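You operate a simulated robot arm through the tools that you are given. There is no shell and no other tool. Be economical: measure what you need, move in short steps, check, and stop when the job is done.

You run a simulated two-armed robot. Do the job below in one go: nothing can be reset, and whatever is moved stays where it is left.

Task
Start the cooling water: open return, then supply, bleed the air, set the job card's flow.
Fine: shut the bleed valve once clear water runs; about that flow on the gauge; the drain stays shut.

Only the result counts: the job must be done as asked and must still hold three seconds after the hand-in. Knocking over, shifting, dropping, spilling or breaking anything else fails it.

Robot
Two 7-joint arms with fingered hands on one trunk that stands fixed in place. Base frame: the origin is at the foot of the trunk, x ahead of it, y to its left, z up. Lengths are in mm, angles in degrees, forces in N, time in s.
The left shoulder is at [70, 166, 1118], the right one opposite. With the tool pointing down near the work surface each hand reaches from about 100 to 820 mm from the base axis, measured 20 degrees to its own side. Payload 4.1 kg a hand.
The tool frame of a hand sits at the grasp point between the pads (the TCP): z along the fingers, y along the line on which they close. The tips reach 32 mm beyond it. Largest opening 108 mm; the body of the gripper starts 38 mm behind the TCP. The gripper is a hand of 4 fingers: y runs from the thumb to the fingers, the wrist lies at [-16, -108, -186] in the tool frame, and closing takes about 1.5 s.
Orientation is that of the tool frame in the base frame, as a unit quaternion [x, y, z, w]. With the fingers straight down and the wrist toward the robot, the tool's x, y and z point along [0, 1, 0], [1, 0, 0] and [0, 0, -1] of the base frame.

Tools
- The arms move only by the tool arm_command. It takes "left_plan", "right_plan" or both (then of equal length, played together; a hand with none holds still); each is a list of rows, each a list of 2 entries, a list of its own where there are three numbers: the shift along the base's x, y, z in units of 100 mm (1.0 is 100 mm), then the turn, a rotation vector about the base's x, y, z in units of 45 degrees (1.0 is 45 degrees). In form: [[[tx, ty, tz], [wx, wy, wz]], ...]. A call has 1 to 10 rows; each row is the pose to reach, as a shift and turn from the pose commanded when the call began. "left_jaw" and "right_jaw" are, for a hand that has rows, the opening, from 0 (shut) to 1 (fully open), set as the call begins (left out, the last holds). A call with a number of a shift or a turn outside -1 to 1 is refused whole. Rows are played at 5 a second. More than 50 mm and 8.6 degrees between two rows, or a gripper value outside its range, and nothing of the call is played. Where a pose cannot be reached the arm comes as near as it can. A force on the tool above 40 N (or 10 N above the force at the start of the call, whichever is more), or a blocked arm, ends the call early, and 0.2 s more pass. Each finger travels about 45 mm/s and halts on what it meets, pressing with about 30 N; the grip force reading is that of the motor and also rises with nothing between the fingers. The clock runs only during rows and for 0.2 s after the last one: add rows that repeat a pose to give the fingers time. The reply holds the time, the measured pose of the TCP, the force on the tool along the base axes, the opening and the grip force, in the units named above and with some noise, with the torque about the TCP (base axes, N m) and any sound that the robot's microphone picked up, and new pictures: "views" is both (left out), scene, wrist or none (wrist: the cameras of the hands that moved).
- Cameras (640 x 400 px; columns grow to the right, rows downward): "scene" is now at [127.2, 51.2, 1371.5]; the picture's right is [0.55, -0.83, 0.00], its down [-0.28, -0.18, -0.94] and it looks along [0.79, 0.52, -0.33] (base axes); focal length 214 px, centre (320, 200). "left" rides on the left gripper at [-64, -93, -131] in its tool frame; the picture's right is [-0.80, -0.28, 0.53], its down [0.55, -0.71, 0.45] and it looks along [0.25, 0.65, 0.72] (tool axes); focal length 247 px, centre (320, 200). "right" rides on the right gripper at [64, -92, -132] in its tool frame; the picture's right is [-0.80, 0.28, -0.53], its down [-0.55, -0.71, 0.45] and it looks along [-0.25, 0.65, 0.72] (tool axes); focal length 247 px, centre (320, 200). There is no depth. A picture from a camera that has moved, and an enlarged one, comes with that camera's place and axes in the base frame and with its lens.
- raise_lower(by): slides the trunk up (or, below 0, down) by that many mm; the arms and the scene camera ride with it, the base frame stays. It gives what a move gives, with no picture.
- set_fingers(index, middle, ring, thumb_bend, hand): sets how far each is bent, from 0 (flat) to 1 (curled in); at 0.3 the hand is open as for a grip, at 0.7 the pads meet at the TCP. One left out holds its place. A second passes; each finger stops where it meets its share of the squeeze, and holds until it gets a number again. A gripper value or a shape takes the hand back. It gives what a move gives, with no picture; readings hold the bend of each and the force on the fingers (four entries, about 0 where the hand has none), thumb and palm.
- hand_shape(shape, hand): the hand has 4 fingers and takes this shape, open, in about a second: jaw (thumb against the fingers, like two jaws); tri (thumb and two fingers); tip (a fingertip pinch); poke (one finger out to press); point (the index stretched); flat (the hand flat); cup (the hand cupped); fist (a fist). The gripper value then closes the fingers along that shape, each until it touches; the sizes above hold for jaw. It gives what a move gives, with no picture.
- head_to(pan, tilt): turns the head with the scene camera to pan (to the left, within 86 degrees either way) and tilt (down, from -29 to 69), counted from straight ahead of the robot. It gives what a move gives, and a new picture of the scene camera.
- close_up(camera, box): a new picture of the part [left, top, right, bottom] of that camera's present view, enlarged. No time passes.
- job_done(): hands the job in; it is judged then, once.

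Work in short steps. Places have to be worked out from the pictures, the camera data and where the tool is seen: move nearer, look again, correct. Check each grasp and each placing, and mend what went wrong. You have 120 turns and 200 pictures in all, those below and enlarged ones among them. Open the grippers and draw the arms clear of the work before you hand the job in, unless the task says otherwise; then end with one line.

The tools are called after "Emit:" as a command line: name --argument value ..., lists and objects as JSON in quotes. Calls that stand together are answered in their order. arm_command: Moves the arms, as the interface text tells. Its arguments: {"type":"object","properties":{"left_plan":{"type":"array","items":{"type":"array"}},"left_jaw":{"type":"number"},"right_plan":{"type":"array","items":{"type":"array"}},"right_jaw":{"type":"number"},"views":{"type":"string","enum":["both","scene","wrist","none"]}},"required":[]} The other tools are called the same way: raise_lower (by) slides the trunk up or down; hand_shape (shape, hand) gives the hand a shape; set_fingers (index, middle, ring, thumb_bend, hand) moves the fingers one by one; head_to (pan, tilt) turns the head that bears the scene camera; close_up (camera, box) takes an enlarged picture of a part of a camera's view; job_done () hands the job in.

At the start:

```text
t: 0.0
left_tool_pos: [358.0, 439.1, 1446.1]
left_orientation: [0.707, 0.707, 0.0, 0.001]
left_wrist_force: [-1.0, 0.9, -1.1]
left_torque: [0.04, 0.0, -0.02]
left_width: 107.4
left_grasp_force: 0.0
left_shape: jaw
left_bend: [0.3, 0.3, 0.3, 0.3]
left_finger forces: [0.1, 0.0, 0.1, 0.0, 0.1, 0.1]
right_tool_pos: [482.2, 66.8, 1411.9]
right_orientation: [0.707, 0.707, 0.001, 0.0]
right_wrist_force: [-0.3, -0.1, 0.6]
right_torque: [-0.01, -0.02, 0.01]
right_width: 107.5
right_grasp_force: 0.0
right_shape: jaw
right_bend: [0.3, 0.3, 0.3, 0.3]
right_finger forces: [0.0, 0.0, 0.0, 0.0, 0.0, 0.1]
trunk travel left (down, up): [-625.0, 315.0]
head pan, tilt: [33.6, 19.5]
```

scene: 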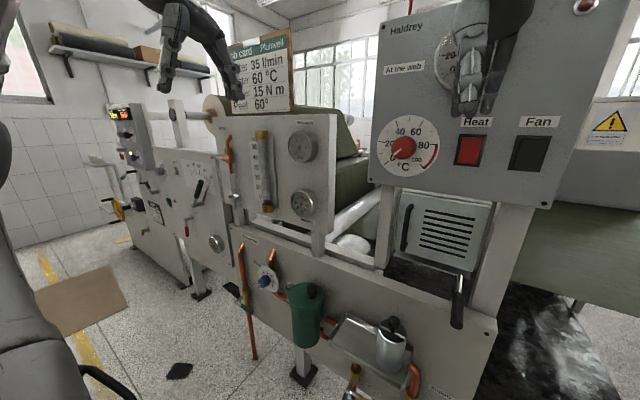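
right: 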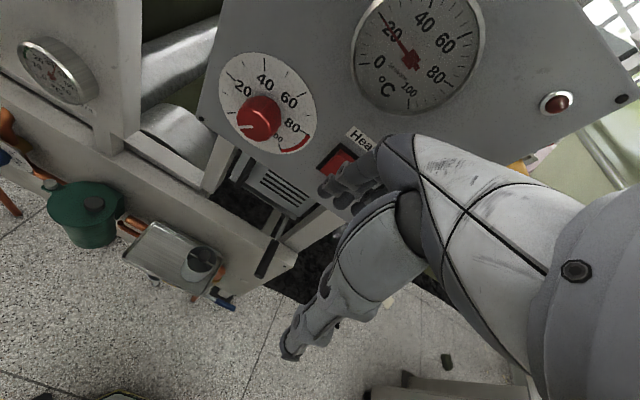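
left: 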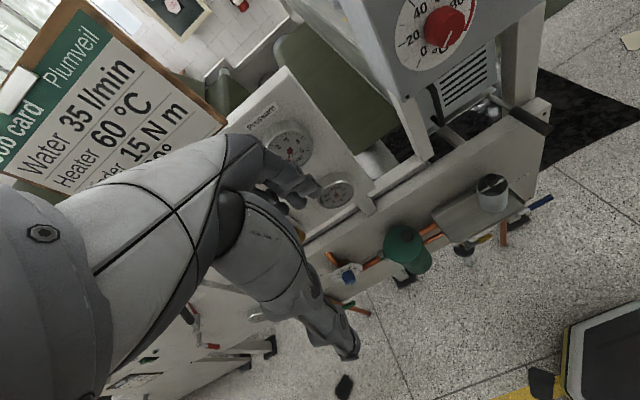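

The job card says water 35 l/min. I'll look closely at the pipework before moving anything.

Emit:
close_up --camera "scene" --box '[200, 100, 360, 200]'

Emit:
close_up --camera "scene" --box '[220, 220, 350, 320]'

Emit:
close_up --camera "scene" --box '[310, 290, 470, 400]'

```text
4.00 times, centred on (280, 150) of scene
camera zoom: at [127.2, 51.2, 1371.5], right [0.55, -0.83, 0.0], down [-0.28, -0.18, -0.94], along [0.79, 0.52, -0.33], focal length 858 px, centre (480, 400)
```

zoom: 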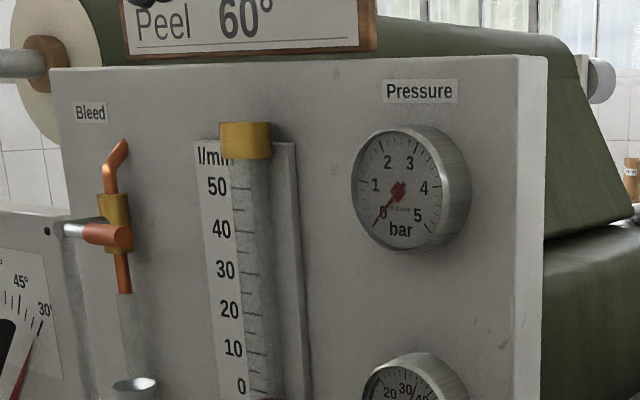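

```text
4.00 times, centred on (285, 270) of scene
camera zoom: at [127.2, 51.2, 1371.5], right [0.55, -0.83, 0.0], down [-0.28, -0.18, -0.94], along [0.79, 0.52, -0.33], focal length 858 px, centre (460, -80)
```

zoom: 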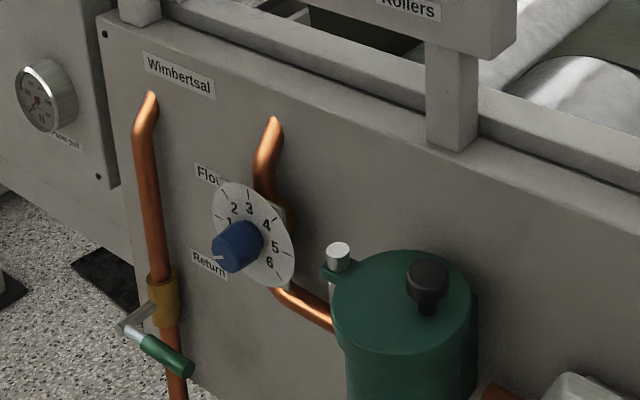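

```text
3.64 times, centred on (390, 345) of scene
camera zoom: at [127.2, 51.2, 1371.5], right [0.55, -0.83, 0.0], down [-0.28, -0.18, -0.94], along [0.79, 0.52, -0.33], focal length 780 px, centre (66, -327)
```

zoom: 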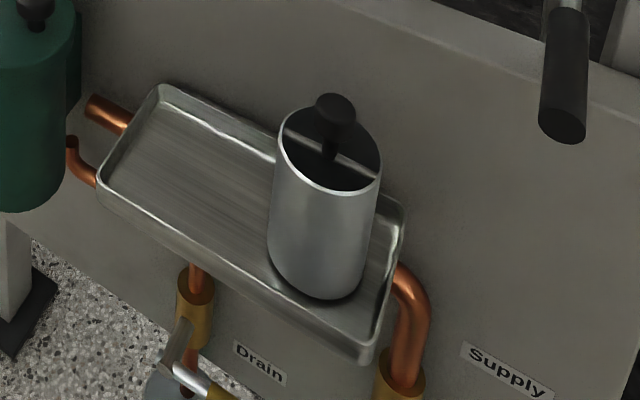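

Return, bleed and flow valves are visible; supply and drain are below the tray. I'll turn the head down to see them.

Emit:
head_to --pan 15 --tilt 45

Emit:
close_up --camera "left" --box '[300, 150, 560, 320]'

Emit:
close_up --camera "left" --box '[0, 0, 260, 160]'

```text
t: 0.9
left_tool_pos: [359.0, 437.6, 1446.5]
left_orientation: [0.707, 0.708, 0.001, -0.001]
left_wrist_force: [0.1, 0.8, -0.5]
left_torque: [-0.02, 0.02, -0.02]
left_width: 107.6
left_grasp_force: 0.1
left_shape: jaw
left_bend: [0.3, 0.3, 0.3, 0.3]
left_finger forces: [0.0, 0.1, 0.0, 0.0, 0.1, 0.1]
right_tool_pos: [481.9, 66.0, 1412.2]
right_orientation: [0.707, 0.708, 0.0, 0.001]
right_wrist_force: [0.5, -0.8, -0.6]
right_torque: [0.02, -0.03, -0.02]
right_width: 107.7
right_grasp_force: 0.1
right_shape: jaw
right_bend: [0.3, 0.3, 0.3, 0.3]
right_finger forces: [0.0, 0.0, 0.0, 0.1, 0.0, 0.1]
trunk travel left (down, up): [-625.0, 315.0]
head pan, tilt: [15.0, 45.0]
camera scene: at [128.2, 20.7, 1332.1], right [0.26, -0.97, 0.0], down [-0.68, -0.18, -0.71], along [0.68, 0.18, -0.71], focal length 214 px, centre (320, 200)
```

scene: 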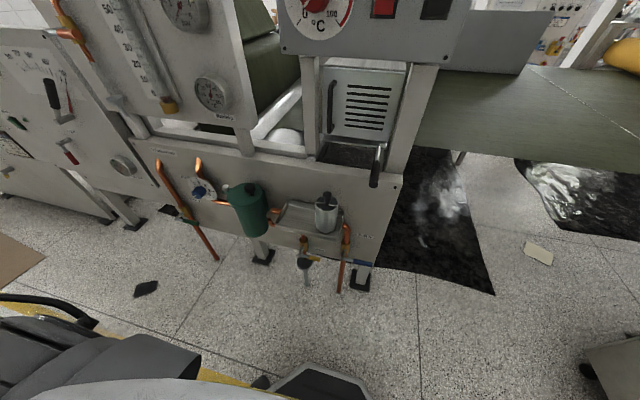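

```text
2.35 times, centred on (430, 235) of left
camera zoom: at [266.2, 373.2, 1576.7], right [-0.28, -0.8, -0.53], down [-0.71, 0.55, -0.45], along [0.65, 0.25, -0.72], focal length 581 px, centre (61, 118)
```

zoom: 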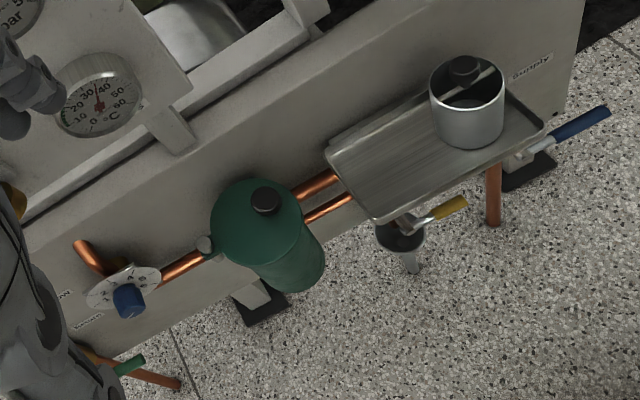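

```text
2.46 times, centred on (130, 80) of left
camera zoom: at [266.2, 373.2, 1576.7], right [-0.28, -0.8, -0.53], down [-0.71, 0.55, -0.45], along [0.65, 0.25, -0.72], focal length 608 px, centre (788, 495)
```

zoom: 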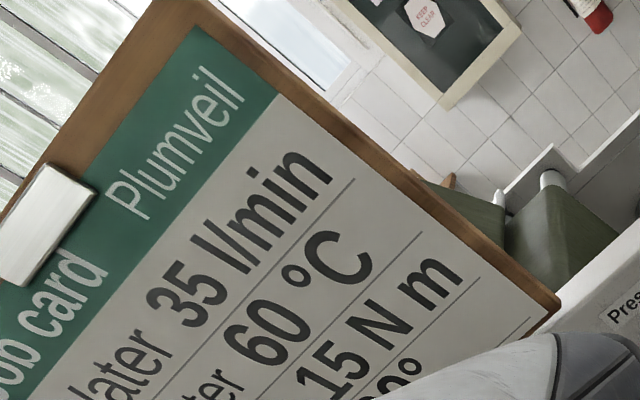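

Now zoom on each valve from the new head position.

Emit:
close_up --camera "scene" --box '[230, 180, 410, 300]'

Emit:
close_up --camera "scene" --box '[130, 140, 290, 270]'

```text
3.33 times, centred on (320, 240) of scene
camera zoom: at [128.2, 20.7, 1332.1], right [0.26, -0.97, 0.0], down [-0.68, -0.18, -0.71], along [0.68, 0.18, -0.71], focal length 715 px, centre (320, 67)
```

zoom: 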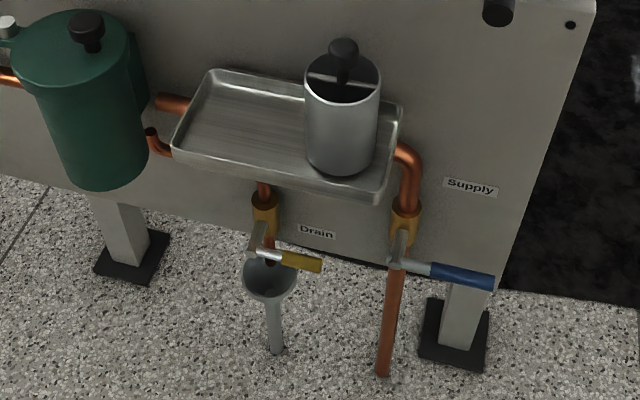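

```text
3.08 times, centred on (210, 205) of scene
camera zoom: at [128.2, 20.7, 1332.1], right [0.26, -0.97, 0.0], down [-0.68, -0.18, -0.71], along [0.68, 0.18, -0.71], focal length 660 px, centre (658, 185)
```

zoom: 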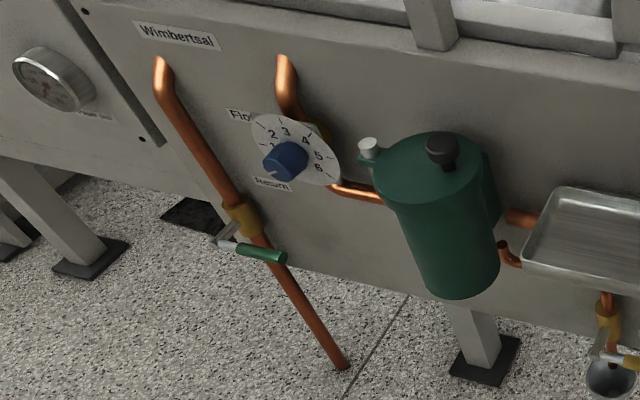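

The levers stick out about 95 mm from a panel at x≈708: supply tip near [613,-78,507], hub y≈52; return tip near [615,770,495], hub y≈880. I'll pull the right hand back from the panel, then lower the trunk.

Emit:
arm_command --right_plan '[[[-0.4, -0.1, 0], [0, 0, 0]], [[-0.8, -0.3, 0], [0, 0, 0]], [[-1, -0.6, 0], [0, 0, 0]], [[-1, -1, 0], [0, 0, 0]]]' --views "none"

Emit:
raise_lower --by -400

Emit:
head_to --pan 50 --tilt 25

```text
t: 1.9
left_tool_pos: [358.3, 434.4, 1446.3]
left_orientation: [0.707, 0.707, 0.0, -0.001]
left_wrist_force: [-1.0, 0.3, 0.0]
left_torque: [0.05, -0.01, -0.02]
left_width: 107.6
left_grasp_force: 0.2
left_shape: jaw
left_bend: [0.3, 0.3, 0.3, 0.3]
left_finger forces: [0.0, 0.0, 0.1, 0.1, 0.1, 0.0]
right_tool_pos: [382.3, -38.3, 1410.8]
right_orientation: [0.707, 0.707, 0.002, -0.001]
right_wrist_force: [0.9, -0.8, -0.1]
right_torque: [0.05, -0.01, 0.04]
right_width: 107.7
right_grasp_force: 0.1
right_shape: jaw
right_bend: [0.3, 0.3, 0.3, 0.3]
right_finger forces: [0.0, 0.0, 0.1, 0.1, 0.0, 0.1]
trunk travel left (down, up): [-625.0, 315.0]
head pan, tilt: [15.0, 45.0]
```

```text
t: 5.7
left_tool_pos: [359.3, 438.2, 1045.8]
left_orientation: [0.707, 0.707, 0.0, 0.0]
left_wrist_force: [0.0, -1.0, 0.4]
left_torque: [0.02, -0.01, -0.01]
left_width: 107.6
left_grasp_force: 0.1
left_shape: jaw
left_bend: [0.3, 0.3, 0.3, 0.3]
left_finger forces: [0.1, 0.1, 0.0, 0.1, 0.1, 0.1]
right_tool_pos: [382.9, -35.4, 1011.2]
right_orientation: [0.708, 0.707, 0.0, -0.001]
right_wrist_force: [-0.8, -0.5, -0.6]
right_torque: [0.0, -0.03, 0.02]
right_width: 107.7
right_grasp_force: 0.1
right_shape: jaw
right_bend: [0.3, 0.3, 0.3, 0.3]
right_finger forces: [0.0, 0.1, 0.0, 0.0, 0.0, 0.0]
trunk travel left (down, up): [-225.0, 715.0]
head pan, tilt: [15.0, 45.0]
```

```text
t: 6.7
left_tool_pos: [358.8, 437.8, 1045.5]
left_orientation: [0.707, 0.707, 0.001, 0.0]
left_wrist_force: [-0.8, -0.5, -1.1]
left_torque: [0.01, 0.02, -0.01]
left_width: 107.5
left_grasp_force: 0.1
left_shape: jaw
left_bend: [0.3, 0.3, 0.3, 0.3]
left_finger forces: [0.1, 0.1, 0.0, 0.1, 0.0, 0.1]
right_tool_pos: [383.1, -35.6, 1010.4]
right_orientation: [0.706, 0.708, 0.001, 0.0]
right_wrist_force: [1.0, -0.6, -0.6]
right_torque: [-0.06, 0.01, 0.03]
right_width: 107.7
right_grasp_force: 0.2
right_shape: jaw
right_bend: [0.3, 0.3, 0.3, 0.3]
right_finger forces: [0.0, 0.1, 0.1, 0.1, 0.0, 0.1]
trunk travel left (down, up): [-225.0, 715.0]
head pan, tilt: [50.0, 25.0]
camera scene: at [108.8, 70.0, 962.6], right [0.77, -0.64, 0.0], down [-0.27, -0.32, -0.91], along [0.58, 0.69, -0.42], focal length 214 px, centre (320, 200)
```

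scene: 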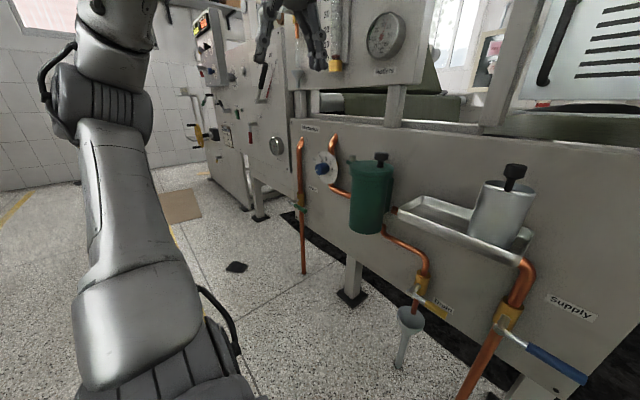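

A good low view; zoom on the return and supply valves to see the lever geometry.

Emit:
close_up --camera "scene" --box '[270, 120, 370, 240]'

Emit:
close_up --camera "scene" --box '[380, 240, 620, 400]'

```text
3.33 times, centred on (320, 180) of scene
camera zoom: at [108.8, 70.0, 962.6], right [0.77, -0.64, 0.0], down [-0.27, -0.32, -0.91], along [0.58, 0.69, -0.42], focal length 715 px, centre (320, 267)
```

zoom: 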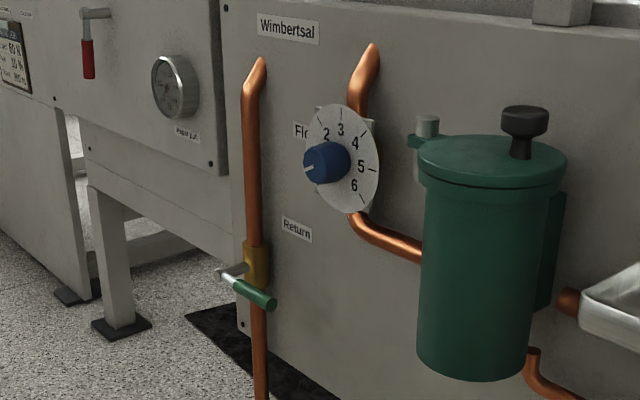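

```text
2.50 times, centred on (500, 320) of scene
camera zoom: at [108.8, 70.0, 962.6], right [0.77, -0.64, 0.0], down [-0.27, -0.32, -0.91], along [0.58, 0.69, -0.42], focal length 536 px, centre (-130, -100)
```

zoom: 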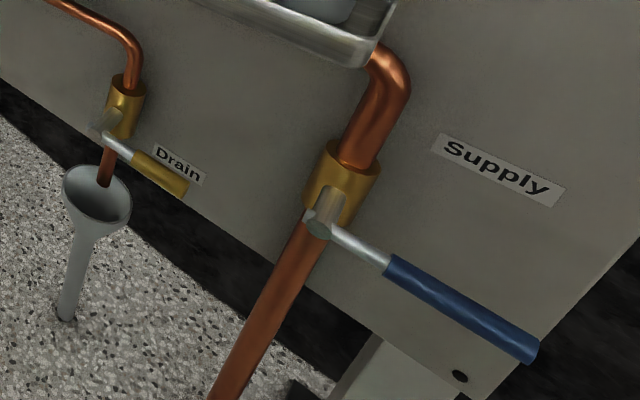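

Lever geometry is consistent: return tip ≈[626,780,498], hub y≈895; supply tip ≈[617,-76,503], hub y≈50, z≈500. I'll set the left hand to "poke" to see how the finger sits, and lower the trunk more for reach.

Emit:
hand_shape --shape "poke" --hand "left"

Emit:
hand_shape --shape "poke" --hand "right"

Emit:
close_up --camera "left" --box '[0, 0, 640, 400]'

Emit:
head_to --pan 50 --tilt 0

```text
t: 7.6
left_tool_pos: [358.4, 437.3, 1045.9]
left_orientation: [0.707, 0.707, 0.0, -0.001]
left_wrist_force: [0.5, 0.2, -1.2]
left_torque: [0.0, 0.0, 0.02]
left_width: 0.0
left_grasp_force: 0.1
left_shape: poke
left_bend: [0.7, 0.7, 0.99, 1.0]
left_finger forces: [0.1, 0.0, 0.0, 0.1, 0.0, 0.1]
right_tool_pos: [381.5, -34.9, 1011.0]
right_orientation: [0.707, 0.707, -0.001, 0.0]
right_wrist_force: [-0.5, -0.1, -0.7]
right_torque: [-0.02, -0.01, -0.01]
right_width: 107.8
right_grasp_force: 0.0
right_shape: jaw
right_bend: [0.3, 0.3, 0.3, 0.3]
right_finger forces: [0.0, 0.0, 0.0, 0.1, 0.0, 0.0]
trunk travel left (down, up): [-225.0, 715.0]
head pan, tilt: [50.0, 25.0]
```

```text
t: 8.5
left_tool_pos: [358.5, 436.7, 1045.3]
left_orientation: [0.707, 0.707, 0.0, 0.001]
left_wrist_force: [0.1, 0.0, 0.7]
left_torque: [0.01, -0.01, -0.02]
left_width: 0.0
left_grasp_force: 0.1
left_shape: poke
left_bend: [0.7, 0.7, 0.99, 1.0]
left_finger forces: [0.0, 0.0, 0.0, 0.0, 0.0, 0.0]
right_tool_pos: [383.0, -35.9, 1011.9]
right_orientation: [0.707, 0.707, 0.0, 0.0]
right_wrist_force: [-0.1, 0.2, 0.4]
right_torque: [0.01, 0.02, 0.02]
right_width: 0.2
right_grasp_force: 0.0
right_shape: poke
right_bend: [0.7, 0.7, 0.99, 1.0]
right_finger forces: [0.1, 0.0, 0.0, 0.0, 0.0, 0.0]
trunk travel left (down, up): [-225.0, 715.0]
head pan, tilt: [50.0, 25.0]
```

```text
1.00 times, centred on (320, 200) of left (not enlarged: the box is as wide or as high as the picture)
camera zoom: at [266.1, 373.1, 1176.7], right [-0.28, -0.8, -0.53], down [-0.71, 0.55, -0.45], along [0.65, 0.25, -0.72], focal length 247 px, centre (320, 200)
```

zoom: 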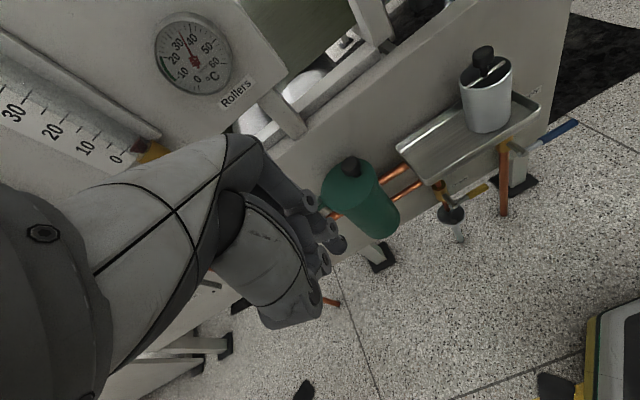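

```text
t: 9.4
left_tool_pos: [359.0, 438.3, 1045.7]
left_orientation: [0.708, 0.707, -0.001, 0.0]
left_wrist_force: [-0.4, -0.4, -0.5]
left_torque: [-0.01, 0.04, -0.01]
left_width: 0.0
left_grasp_force: 0.0
left_shape: poke
left_bend: [0.7, 0.7, 0.99, 1.0]
left_finger forces: [0.1, 0.0, 0.0, 0.0, 0.0, 0.0]
right_tool_pos: [382.1, -33.8, 1011.3]
right_orientation: [0.707, 0.707, -0.001, 0.0]
right_wrist_force: [-0.2, -0.4, 0.3]
right_torque: [-0.03, -0.02, -0.02]
right_width: 0.2
right_grasp_force: 0.0
right_shape: poke
right_bend: [0.7, 0.7, 0.99, 1.0]
right_finger forces: [0.0, 0.0, 0.0, 0.1, 0.1, 0.0]
trunk travel left (down, up): [-225.0, 715.0]
head pan, tilt: [50.0, 0.0]
camera scene: at [107.4, 68.4, 1002.9], right [0.77, -0.64, 0.0], down [0.0, 0.0, -1.0], along [0.64, 0.77, 0.0], focal length 214 px, centre (320, 200)
```

scene: 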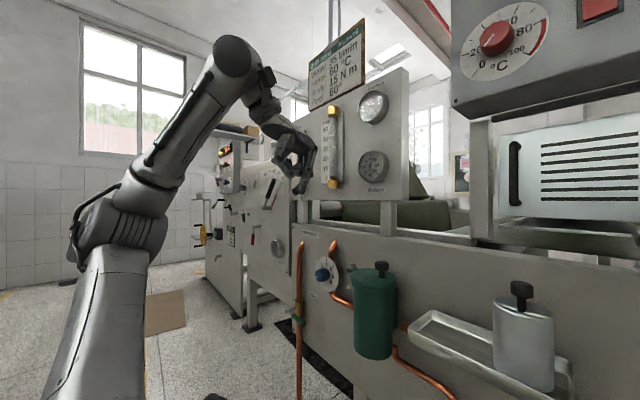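

Zoom on the hand to see the pushing finger.

Emit:
close_up --camera "scene" --box '[230, 80, 350, 220]'

Emit:
close_up --camera "left" --box '[200, 120, 380, 330]'

```text
2.86 times, centred on (290, 150) of scene
camera zoom: at [107.4, 68.4, 1002.9], right [0.77, -0.64, 0.0], down [0.0, 0.0, -1.0], along [0.64, 0.77, 0.0], focal length 613 px, centre (406, 343)
```

zoom: 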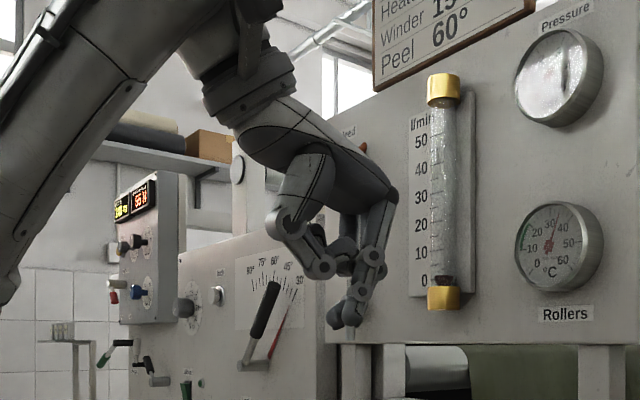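

```text
1.90 times, centred on (290, 225) of left
camera zoom: at [266.2, 373.1, 1176.7], right [-0.28, -0.8, -0.53], down [-0.71, 0.55, -0.45], along [0.65, 0.25, -0.72], focal length 470 px, centre (377, 152)
```

zoom: 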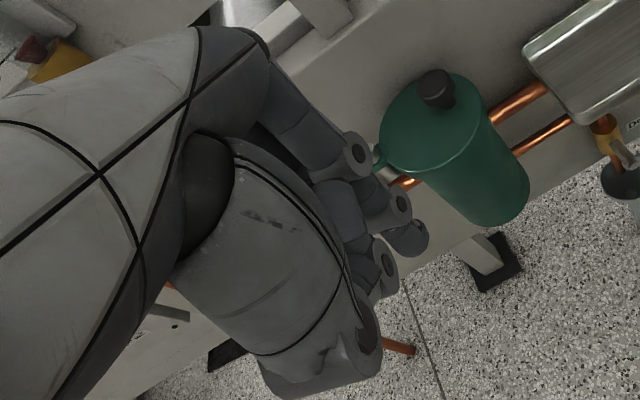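

The finger tip lies near the tool axis, about 30 mm past the TCP. Lowering the trunk by 200 more, then swinging the left hand out toward the return valve.

Emit:
raise_lower --by -200

Emit:
arm_command --left_plan '[[[0, 0.2, 0], [0, 0, 0.178]], [[0, 0.4, 0], [0, 0, 0.356]], [[0, 0.6, -0.2], [0, 0, 0.533]], [[0.1, 0.8, -0.4], [0, 0, 0.711]], [[0.1, 1, -0.6], [0, 0, 0.889]]]' --views "none"

Emit:
arm_command --left_plan '[[[0.1, 0.15, 0], [0.118, -0.141, 0]], [[0.2, 0.3, -0.1], [0.237, -0.282, 0]], [[0.3, 0.45, -0.2], [0.355, -0.423, 0]], [[0.4, 0.6, -0.3], [0.474, -0.564, 0]], [[0.45, 0.75, -0.4], [0.592, -0.705, 0]], [[0.5, 0.9, -0.5], [0.71, -0.846, 0]], [[0.5, 1, -0.6], [0.829, -0.987, 0]]]' --views "scene"

```text
t: 11.6
left_tool_pos: [358.8, 438.2, 845.5]
left_orientation: [0.707, 0.707, 0.0, 0.0]
left_wrist_force: [0.4, -0.9, 0.2]
left_torque: [0.0, -0.01, -0.01]
left_width: 0.1
left_grasp_force: 0.1
left_shape: poke
left_bend: [0.7, 0.7, 0.99, 1.0]
left_finger forces: [0.1, 0.0, 0.1, 0.0, 0.0, 0.0]
right_tool_pos: [383.6, -33.4, 811.4]
right_orientation: [0.707, 0.707, 0.0, 0.0]
right_wrist_force: [-0.2, 0.2, -1.2]
right_torque: [0.01, 0.0, -0.01]
right_width: 0.0
right_grasp_force: 0.1
right_shape: poke
right_bend: [0.7, 0.7, 0.99, 1.0]
right_finger forces: [0.1, 0.1, 0.0, 0.1, 0.0, 0.1]
trunk travel left (down, up): [-25.0, 915.0]
head pan, tilt: [50.0, 0.0]
```

```text
t: 12.8
left_tool_pos: [367.7, 538.9, 783.8]
left_orientation: [0.422, 0.906, 0.001, 0.0]
left_wrist_force: [0.0, 0.1, 0.2]
left_torque: [-0.01, -0.03, 0.04]
left_width: 0.0
left_grasp_force: 0.0
left_shape: poke
left_bend: [0.7, 0.7, 0.99, 1.0]
left_finger forces: [0.0, 0.1, 0.0, 0.0, 0.0, 0.1]
right_tool_pos: [383.2, -35.2, 811.2]
right_orientation: [0.707, 0.707, -0.001, 0.0]
right_wrist_force: [1.0, 0.0, -0.9]
right_torque: [0.0, -0.01, 0.0]
right_width: 0.0
right_grasp_force: 0.0
right_shape: poke
right_bend: [0.7, 0.7, 0.99, 1.0]
right_finger forces: [0.1, 0.0, 0.0, 0.1, 0.0, 0.0]
trunk travel left (down, up): [-25.0, 915.0]
head pan, tilt: [50.0, 0.0]
```

```text
t: 14.4
left_tool_pos: [418.5, 637.7, 725.3]
left_orientation: [0.371, 0.792, 0.439, 0.205]
left_wrist_force: [0.7, 0.0, 0.0]
left_torque: [0.0, 0.0, 0.0]
left_width: 0.0
left_grasp_force: 0.1
left_shape: poke
left_bend: [0.7, 0.7, 0.99, 1.0]
left_finger forces: [0.0, 0.0, 0.0, 0.0, 0.0, 0.0]
right_tool_pos: [382.6, -35.3, 811.2]
right_orientation: [0.707, 0.708, 0.0, 0.0]
right_wrist_force: [-0.1, 0.9, 0.2]
right_torque: [0.02, 0.01, -0.03]
right_width: 0.2
right_grasp_force: 0.2
right_shape: poke
right_bend: [0.7, 0.7, 0.99, 1.0]
right_finger forces: [0.0, 0.0, 0.1, 0.0, 0.0, 0.0]
trunk travel left (down, up): [-25.0, 915.0]
head pan, tilt: [50.0, 0.0]
camera scene: at [107.4, 68.5, 803.0], right [0.77, -0.64, 0.0], down [0.0, 0.0, -1.0], along [0.64, 0.77, 0.0], focal length 214 px, centre (320, 200)
```

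scene: 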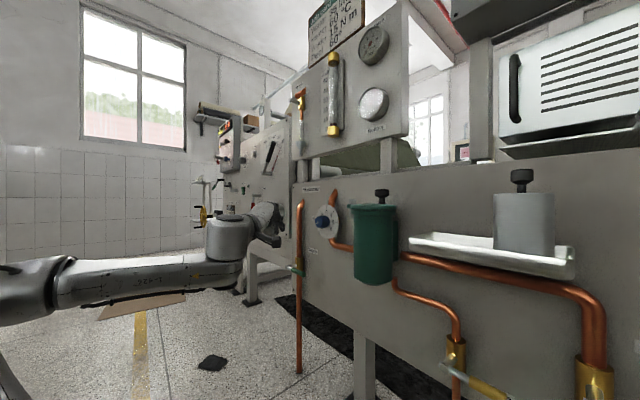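

The hand pose is fine and clear. Descending and moving toward a point just above the return lever.

Emit:
arm_command --left_plan '[[[0, 0.2, -0.4], [0, 0, 0]], [[0.2, 0.5, -0.7], [0, 0, 0]], [[0.4, 0.7, -1], [0, 0, 0]], [[0.6, 0.9, -1], [0, 0, 0]]]' --views "none"

Emit:
arm_command --left_plan '[[[0.3, 0.2, -0.2], [0, 0, 0]], [[0.6, 0.4, -0.4], [0, 0, 0]], [[0.9, 0.6, -0.4], [0, 0, 0]], [[1, 0.7, -0.4], [0, 0, 0]]]' --views "both"

```text
t: 15.4
left_tool_pos: [477.6, 728.9, 626.0]
left_orientation: [0.37, 0.793, 0.439, 0.204]
left_wrist_force: [1.3, 0.0, 0.0]
left_torque: [-0.03, 0.03, -0.01]
left_width: 0.0
left_grasp_force: 0.0
left_shape: poke
left_bend: [0.7, 0.7, 0.99, 1.0]
left_finger forces: [0.1, 0.0, 0.0, 0.0, 0.0, 0.0]
right_tool_pos: [383.6, -35.4, 811.3]
right_orientation: [0.707, 0.707, 0.0, -0.001]
right_wrist_force: [-0.1, 0.1, 0.5]
right_torque: [0.0, 0.0, 0.01]
right_width: 0.0
right_grasp_force: 0.1
right_shape: poke
right_bend: [0.7, 0.7, 0.99, 1.0]
right_finger forces: [0.1, 0.0, 0.0, 0.0, 0.0, 0.0]
trunk travel left (down, up): [-25.0, 915.0]
head pan, tilt: [50.0, 0.0]
```

```text
t: 16.4
left_tool_pos: [578.9, 799.6, 585.6]
left_orientation: [0.369, 0.793, 0.44, 0.204]
left_wrist_force: [-0.6, -0.3, 0.6]
left_torque: [-0.01, 0.01, 0.02]
left_width: 0.0
left_grasp_force: 0.0
left_shape: poke
left_bend: [0.7, 0.7, 0.99, 1.0]
left_finger forces: [0.1, 0.0, 0.1, 0.0, 0.0, 0.0]
right_tool_pos: [382.3, -34.8, 811.1]
right_orientation: [0.707, 0.707, 0.0, -0.001]
right_wrist_force: [0.3, 0.4, -0.2]
right_torque: [-0.01, 0.0, -0.01]
right_width: 0.3
right_grasp_force: 0.0
right_shape: poke
right_bend: [0.7, 0.7, 0.99, 1.0]
right_finger forces: [0.0, 0.0, 0.0, 0.0, 0.1, 0.0]
trunk travel left (down, up): [-25.0, 915.0]
head pan, tilt: [50.0, 0.0]
camera scene: at [107.4, 68.5, 803.0], right [0.77, -0.64, 0.0], down [0.0, 0.0, -1.0], along [0.64, 0.77, 0.0], focal length 214 px, centre (320, 200)
camera left: at [498.2, 646.2, 576.5], right [0.74, -0.42, -0.52], down [-0.35, 0.42, -0.83], along [0.57, 0.8, 0.17], focal length 247 px, centre (320, 200)
```

scene: 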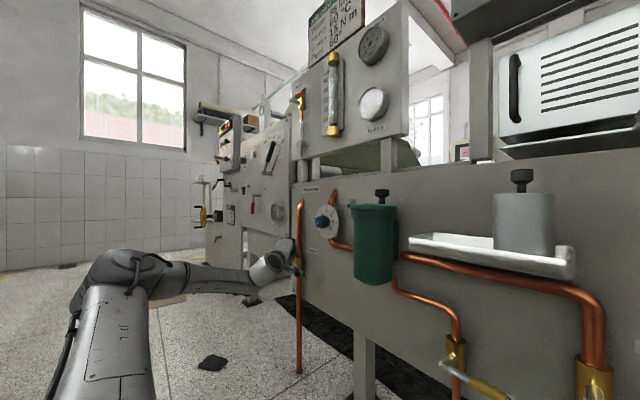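
left: 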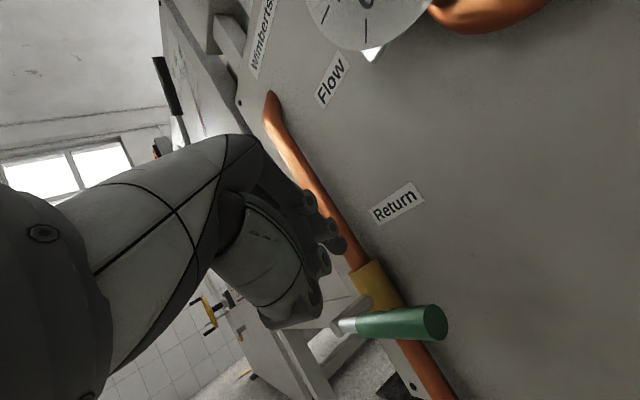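

The lever tip re-measures at [626,786,493], hub ≈[620,902,496]. Moving the finger above the lever and gently down onto it.

Emit:
arm_command --left_plan '[[[0.3, 0.1, 0], [0, 0, 0]], [[0.3, 0.12, -0.25], [0, 0, 0]], [[0.3, 0.12, -0.5], [0, 0, 0]], [[0.3, 0.12, -0.7], [0, 0, 0]]]' --views "wrist"

```text
t: 17.4
left_tool_pos: [606.9, 808.9, 525.1]
left_orientation: [0.367, 0.79, 0.445, 0.207]
left_wrist_force: [0.4, -0.3, 24.7]
left_torque: [0.61, -0.25, -0.06]
left_width: 0.0
left_grasp_force: 0.1
left_shape: poke
left_bend: [0.7, 0.7, 0.99, 1.0]
left_finger forces: [0.1, 23.7, 0.0, 0.0, 0.0, 0.0]
right_tool_pos: [381.2, -37.5, 813.7]
right_orientation: [0.707, 0.707, 0.002, -0.001]
right_wrist_force: [-0.1, -0.2, 0.3]
right_torque: [0.03, 0.0, 0.01]
right_width: 0.0
right_grasp_force: 0.1
right_shape: poke
right_bend: [0.7, 0.7, 0.99, 1.0]
right_finger forces: [0.0, 0.1, 0.0, 0.0, 0.0, 0.1]
trunk travel left (down, up): [-25.0, 915.0]
head pan, tilt: [50.0, 0.0]
camera left: at [526.0, 655.2, 513.8], right [0.75, -0.41, -0.52], down [-0.34, 0.43, -0.84], along [0.57, 0.8, 0.18], focal length 247 px, centre (320, 200)
```

left: 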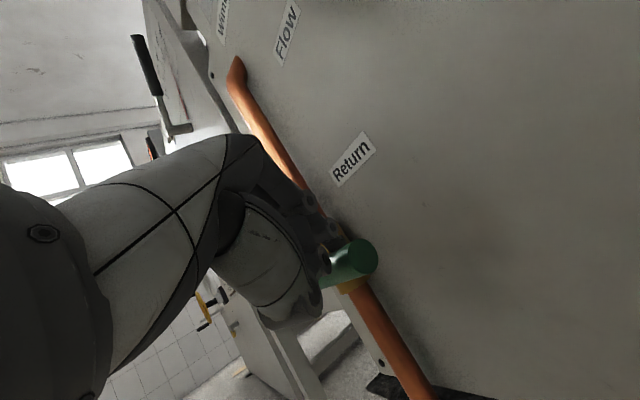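

Contact at 24 N without turning yet; press a bit further.

Emit:
arm_command --left_plan '[[[0, -0.03, -0.08], [0, 0, 0]], [[0, -0.03, -0.16], [0, 0, 0]], [[0, -0.03, -0.24], [0, 0, 0]]]' --views "wrist"

```text
t: 17.9
left_tool_pos: [606.3, 807.4, 522.4]
left_orientation: [0.364, 0.788, 0.45, 0.209]
left_wrist_force: [1.2, 0.3, 27.8]
left_torque: [0.64, -0.35, -0.04]
left_width: 0.1
left_grasp_force: 0.1
left_shape: poke
left_bend: [0.7, 0.7, 0.99, 1.0]
left_finger forces: [0.5, 25.5, 0.0, 0.0, 0.0, 0.0]
right_tool_pos: [380.9, -37.0, 811.9]
right_orientation: [0.707, 0.707, 0.001, -0.001]
right_wrist_force: [-0.8, 0.2, -0.5]
right_torque: [0.05, 0.02, 0.01]
right_width: 0.0
right_grasp_force: 0.0
right_shape: poke
right_bend: [0.7, 0.7, 0.99, 1.0]
right_finger forces: [0.0, 0.0, 0.1, 0.0, 0.0, 0.1]
trunk travel left (down, up): [-25.0, 915.0]
head pan, tilt: [50.0, 0.0]
stopped in row 2 (left hand): the force on the tool passed its limit at 42 N (the readings are from after the stop); the commanded pose is now the measured one
camera left: at [526.7, 653.9, 509.8], right [0.76, -0.4, -0.51], down [-0.33, 0.44, -0.84], along [0.56, 0.81, 0.2], focal length 247 px, centre (320, 200)
```

left: 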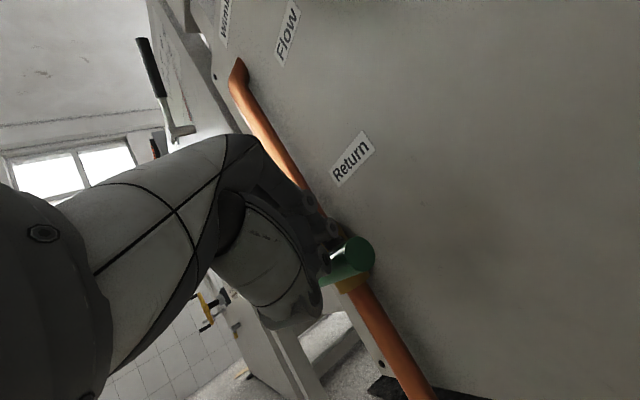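

42 N with no motion: it is against its stop, so the lever must open upward. I'll back out, pitch the hand up, and come in from below.

Emit:
arm_command --left_plan '[[[0, 0, 0.3], [0, 0, 0]], [[-0.4, -0.3, 0.35], [0, 0, 0]], [[-0.8, -0.6, 0.35], [0, 0, 0]], [[-1, -0.8, 0.2], [0.107, -0.128, 0]], [[-1, -0.8, -0.1], [0.214, -0.255, 0]], [[-1, -0.8, -0.4], [0.322, -0.383, 0]], [[-1, -0.8, -0.7], [0.429, -0.511, 0]], [[-1, -0.8, -0.9], [0.536, -0.638, 0]], [[-1, -0.8, -1], [0.643, -0.766, 0]]]' --views "both"

```text
refused: row 2 steps farther than a row can; nothing moved
```

Row steps were a touch too long; shortening them.

Emit:
arm_command --left_plan '[[[0, 0, 0.3], [0, 0, 0]], [[-0.35, -0.3, 0.35], [0, 0, 0]], [[-0.7, -0.6, 0.35], [0, 0, 0]], [[-1, -0.8, 0.2], [0.107, -0.128, 0]], [[-1, -0.8, -0.1], [0.214, -0.255, 0]], [[-1, -0.8, -0.4], [0.322, -0.383, 0]], [[-1, -0.8, -0.7], [0.429, -0.511, 0]], [[-1, -0.8, -0.9], [0.536, -0.638, 0]], [[-1, -0.8, -1], [0.643, -0.766, 0]]]' --views "both"

```text
t: 19.9
left_tool_pos: [507.8, 729.3, 411.3]
left_orientation: [0.259, 0.56, 0.713, 0.332]
left_wrist_force: [0.4, -0.5, -0.1]
left_torque: [-0.01, -0.02, -0.01]
left_width: 0.0
left_grasp_force: 0.1
left_shape: poke
left_bend: [0.7, 0.7, 0.99, 1.0]
left_finger forces: [0.0, 0.1, 0.0, 0.0, 0.0, 0.0]
right_tool_pos: [382.5, -35.1, 811.5]
right_orientation: [0.707, 0.707, 0.0, -0.001]
right_wrist_force: [0.2, 0.2, 0.2]
right_torque: [0.02, -0.02, 0.0]
right_width: 0.0
right_grasp_force: 0.1
right_shape: poke
right_bend: [0.7, 0.7, 0.99, 1.0]
right_finger forces: [0.1, 0.0, 0.0, 0.0, 0.1, 0.0]
trunk travel left (down, up): [-25.0, 915.0]
head pan, tilt: [50.0, 0.0]
camera scene: at [107.4, 68.5, 803.0], right [0.77, -0.64, 0.0], down [0.0, 0.0, -1.0], along [0.64, 0.77, 0.0], focal length 214 px, centre (320, 200)
camera left: at [468.9, 610.6, 289.9], right [0.96, -0.23, -0.15], down [0.11, 0.81, -0.58], along [0.25, 0.54, 0.8], focal length 247 px, centre (320, 200)
```

scene: 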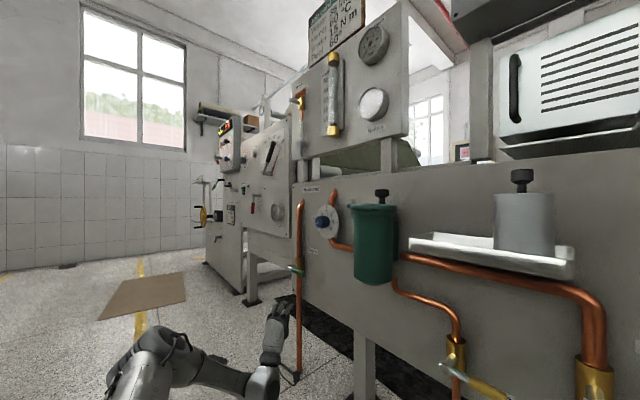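
left: 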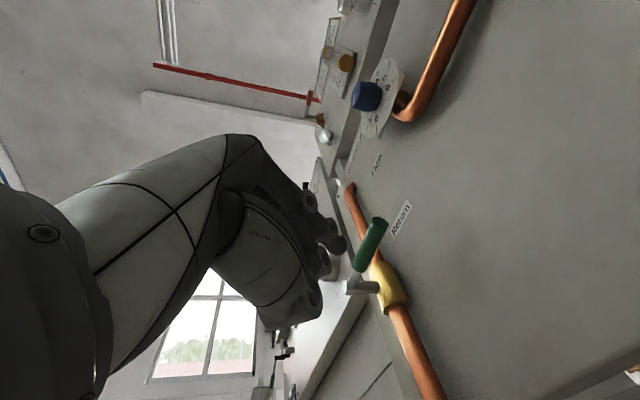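

Now coming forward beneath the return lever.

Emit:
arm_command --left_plan '[[[0.35, 0.3, 0], [0, 0, 0]], [[0.7, 0.6, 0.1], [0, 0, 0]], [[0.95, 0.78, 0.25], [0, 0, 0]]]' --views "both"

Emit:
close_up --camera "scene" --box '[250, 180, 350, 390]'

```text
t: 20.7
left_tool_pos: [602.0, 808.5, 437.7]
left_orientation: [0.258, 0.562, 0.713, 0.332]
left_wrist_force: [-0.2, -0.3, 0.7]
left_torque: [0.01, -0.01, -0.01]
left_width: 0.1
left_grasp_force: 0.1
left_shape: poke
left_bend: [0.7, 0.7, 0.99, 1.0]
left_finger forces: [0.1, 0.0, 0.0, 0.0, 0.0, 0.1]
right_tool_pos: [383.3, -34.4, 810.9]
right_orientation: [0.707, 0.707, 0.0, 0.0]
right_wrist_force: [0.7, 0.0, 0.3]
right_torque: [-0.01, 0.0, -0.01]
right_width: 0.1
right_grasp_force: 0.0
right_shape: poke
right_bend: [0.7, 0.7, 0.99, 1.0]
right_finger forces: [0.0, 0.0, 0.0, 0.1, 0.1, 0.0]
trunk travel left (down, up): [-25.0, 915.0]
head pan, tilt: [50.0, 0.0]
camera scene: at [107.3, 68.5, 803.0], right [0.77, -0.64, 0.0], down [0.0, 0.0, -1.0], along [0.64, 0.77, 0.0], focal length 214 px, centre (320, 200)
camera left: at [563.0, 690.2, 317.3], right [0.96, -0.23, -0.15], down [0.11, 0.81, -0.58], along [0.25, 0.55, 0.8], focal length 247 px, centre (320, 200)
```

scene: 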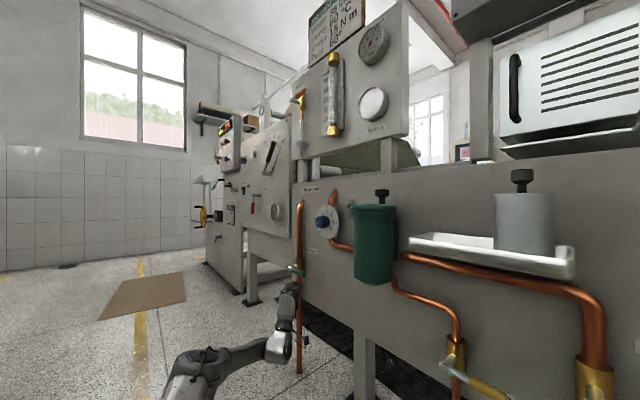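
left: 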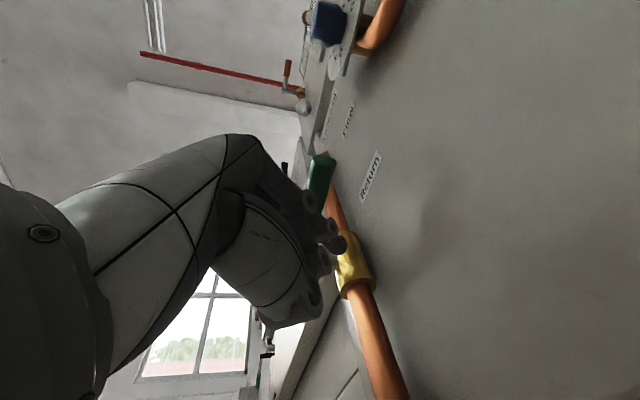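

```text
1.90 times, centred on (300, 285) of scene
camera zoom: at [107.3, 68.5, 803.0], right [0.77, -0.64, 0.0], down [0.0, 0.0, -1.0], along [0.64, 0.77, 0.0], focal length 408 px, centre (358, 38)
```

zoom: 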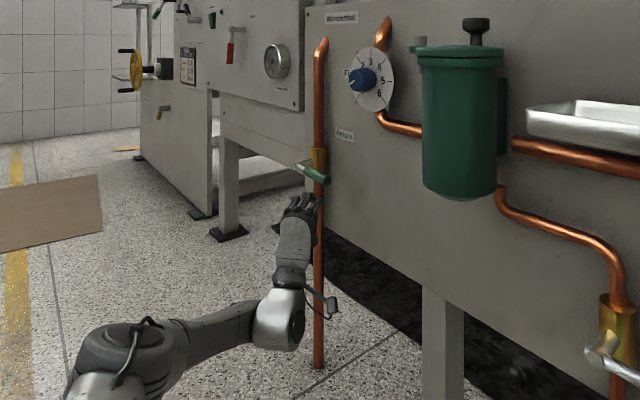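

Finger is below the lever. Push upward in small steps.

Emit:
arm_command --left_plan '[[[0, 0, 0.15], [0, 0, 0]], [[0, 0, 0.25], [0, 0, 0]], [[0, 0, 0.35], [0, 0, 0]], [[0, 0, 0.45], [0, 0, 0]], [[0, 0, 0.55], [0, 0, 0]]]' --views "wrist"

```text
t: 21.9
left_tool_pos: [602.8, 806.6, 491.5]
left_orientation: [0.259, 0.561, 0.713, 0.332]
left_wrist_force: [-4.1, -0.9, -4.9]
left_torque: [-0.04, 0.0, 0.06]
left_width: 0.0
left_grasp_force: 0.0
left_shape: poke
left_bend: [0.7, 0.7, 0.99, 1.0]
left_finger forces: [0.1, 5.3, 0.0, 0.1, 0.1, 0.0]
right_tool_pos: [382.9, -35.1, 810.7]
right_orientation: [0.707, 0.707, 0.0, -0.002]
right_wrist_force: [-0.4, -0.5, -0.3]
right_torque: [0.01, 0.01, -0.05]
right_width: 0.0
right_grasp_force: 0.1
right_shape: poke
right_bend: [0.7, 0.7, 0.99, 1.0]
right_finger forces: [0.0, 0.0, 0.1, 0.0, 0.0, 0.0]
trunk travel left (down, up): [-25.0, 915.0]
head pan, tilt: [50.0, 0.0]
camera left: at [563.0, 687.7, 370.7], right [0.96, -0.23, -0.15], down [0.11, 0.81, -0.58], along [0.25, 0.54, 0.8], focal length 247 px, centre (320, 200)
```

left: 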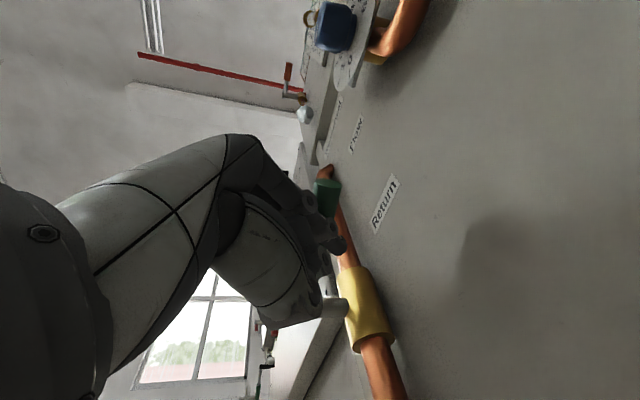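

The lever is turning upward freely (tip now at z≈561). Continue along the arc.

Emit:
arm_command --left_plan '[[[0, 0.05, 0.15], [0, 0, 0]], [[0, 0.12, 0.26], [0, 0, 0]], [[0, 0.22, 0.35], [0, 0, 0]], [[0, 0.34, 0.43], [0, 0, 0]], [[0, 0.46, 0.5], [0, 0, 0]], [[0, 0.56, 0.54], [0, 0, 0]]]' --views "both"

Emit:
close_up --camera "scene" --box '[250, 220, 350, 300]'

```text
t: 23.3
left_tool_pos: [603.6, 839.4, 534.6]
left_orientation: [0.259, 0.561, 0.713, 0.332]
left_wrist_force: [2.9, -5.3, -1.8]
left_torque: [-0.02, 0.04, -0.15]
left_width: 0.0
left_grasp_force: 0.0
left_shape: poke
left_bend: [0.7, 0.7, 0.99, 1.0]
left_finger forces: [0.0, 5.9, 0.0, 0.0, 0.1, 0.1]
left hand out of reach, approached as far as the arm can: row 5, 6
right_tool_pos: [383.4, -34.8, 811.2]
right_orientation: [0.707, 0.708, -0.001, 0.0]
right_wrist_force: [-0.1, -0.6, 0.4]
right_torque: [0.03, 0.02, 0.0]
right_width: 0.4
right_grasp_force: 0.1
right_shape: poke
right_bend: [0.7, 0.7, 0.99, 1.0]
right_finger forces: [0.1, 0.1, 0.0, 0.0, 0.0, 0.0]
trunk travel left (down, up): [-25.0, 915.0]
head pan, tilt: [50.0, 0.0]
camera scene: at [107.8, 68.3, 803.0], right [0.77, -0.64, 0.0], down [0.0, 0.0, -1.0], along [0.64, 0.77, 0.0], focal length 214 px, centre (320, 200)
camera left: at [563.8, 721.5, 413.8], right [0.96, -0.23, -0.15], down [0.11, 0.81, -0.58], along [0.25, 0.54, 0.8], focal length 247 px, centre (320, 200)
```

scene: 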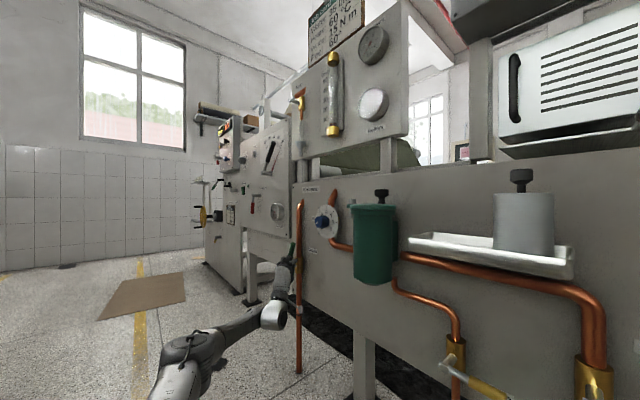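
left: 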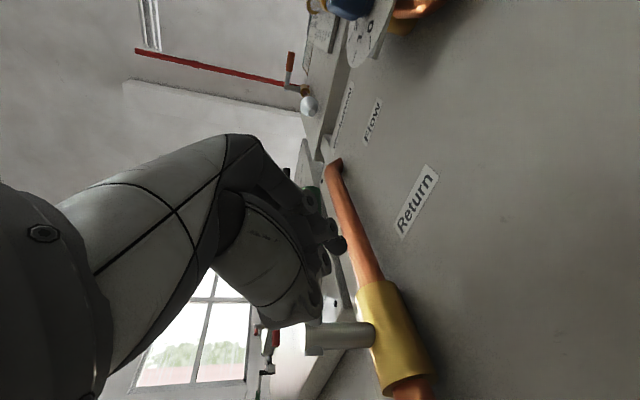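

```text
5.00 times, centred on (300, 260) of scene
camera zoom: at [107.8, 68.3, 803.0], right [0.77, -0.64, 0.0], down [0.0, 0.0, -1.0], along [0.64, 0.77, 0.0], focal length 1072 px, centre (420, -100)
```

zoom: 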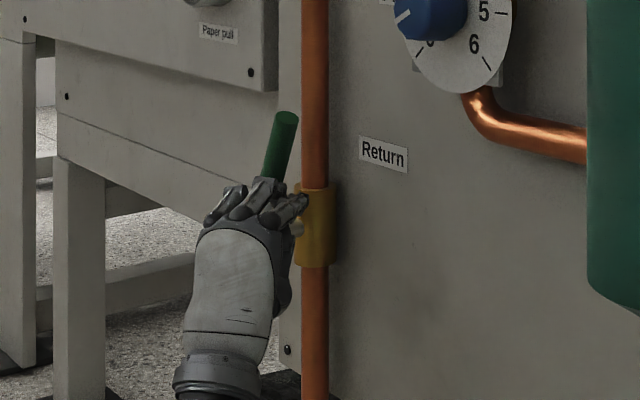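

The lever is at about 76°; the arm ran out of reach. Back off slightly, pitch the hand down (gives ~60 mm more reach), then finish the push.

Emit:
arm_command --left_plan '[[[-0.1, -0.25, 0], [0, 0, 0]], [[-0.2, -0.35, 0.1], [-0.107, 0.128, 0]], [[-0.2, -0.35, 0.2], [-0.214, 0.255, 0]], [[-0.2, -0.35, 0.3], [-0.322, 0.383, 0]], [[-0.2, -0.35, 0.4], [-0.429, 0.511, 0]], [[-0.2, -0.35, 0.5], [-0.536, 0.638, 0]], [[-0.2, -0.35, 0.5], [-0.643, 0.766, 0]]]' --views "wrist"

Emit:
close_up --camera "scene" --box '[250, 200, 350, 300]'

```text
t: 24.9
left_tool_pos: [584.3, 806.7, 584.4]
left_orientation: [0.367, 0.791, 0.444, 0.206]
left_wrist_force: [-0.4, -0.7, 0.4]
left_torque: [-0.02, -0.03, -0.01]
left_width: 0.2
left_grasp_force: 0.0
left_shape: poke
left_bend: [0.7, 0.7, 0.99, 1.0]
left_finger forces: [0.1, 0.0, 0.0, 0.1, 0.1, 0.0]
right_tool_pos: [382.4, -34.8, 810.2]
right_orientation: [0.707, 0.707, 0.0, -0.001]
right_wrist_force: [0.0, -0.3, -0.4]
right_torque: [-0.01, 0.01, 0.01]
right_width: 0.1
right_grasp_force: 0.1
right_shape: poke
right_bend: [0.7, 0.7, 0.99, 1.0]
right_finger forces: [0.0, 0.0, 0.0, 0.0, 0.1, 0.0]
trunk travel left (down, up): [-25.0, 915.0]
head pan, tilt: [50.0, 0.0]
camera left: at [502.2, 651.9, 573.7], right [0.75, -0.41, -0.52], down [-0.34, 0.43, -0.84], along [0.57, 0.8, 0.18], focal length 247 px, centre (320, 200)
```

left: 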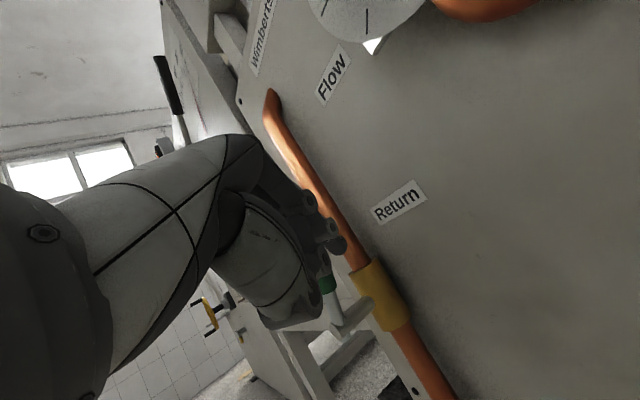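

```text
4.00 times, centred on (300, 250) of scene
camera zoom: at [107.4, 68.3, 803.0], right [0.77, -0.64, 0.0], down [0.0, 0.0, -1.0], along [0.64, 0.77, 0.0], focal length 858 px, centre (400, 0)
```

zoom: 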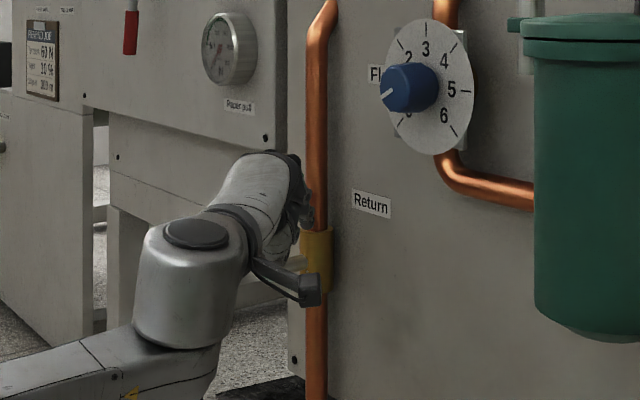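

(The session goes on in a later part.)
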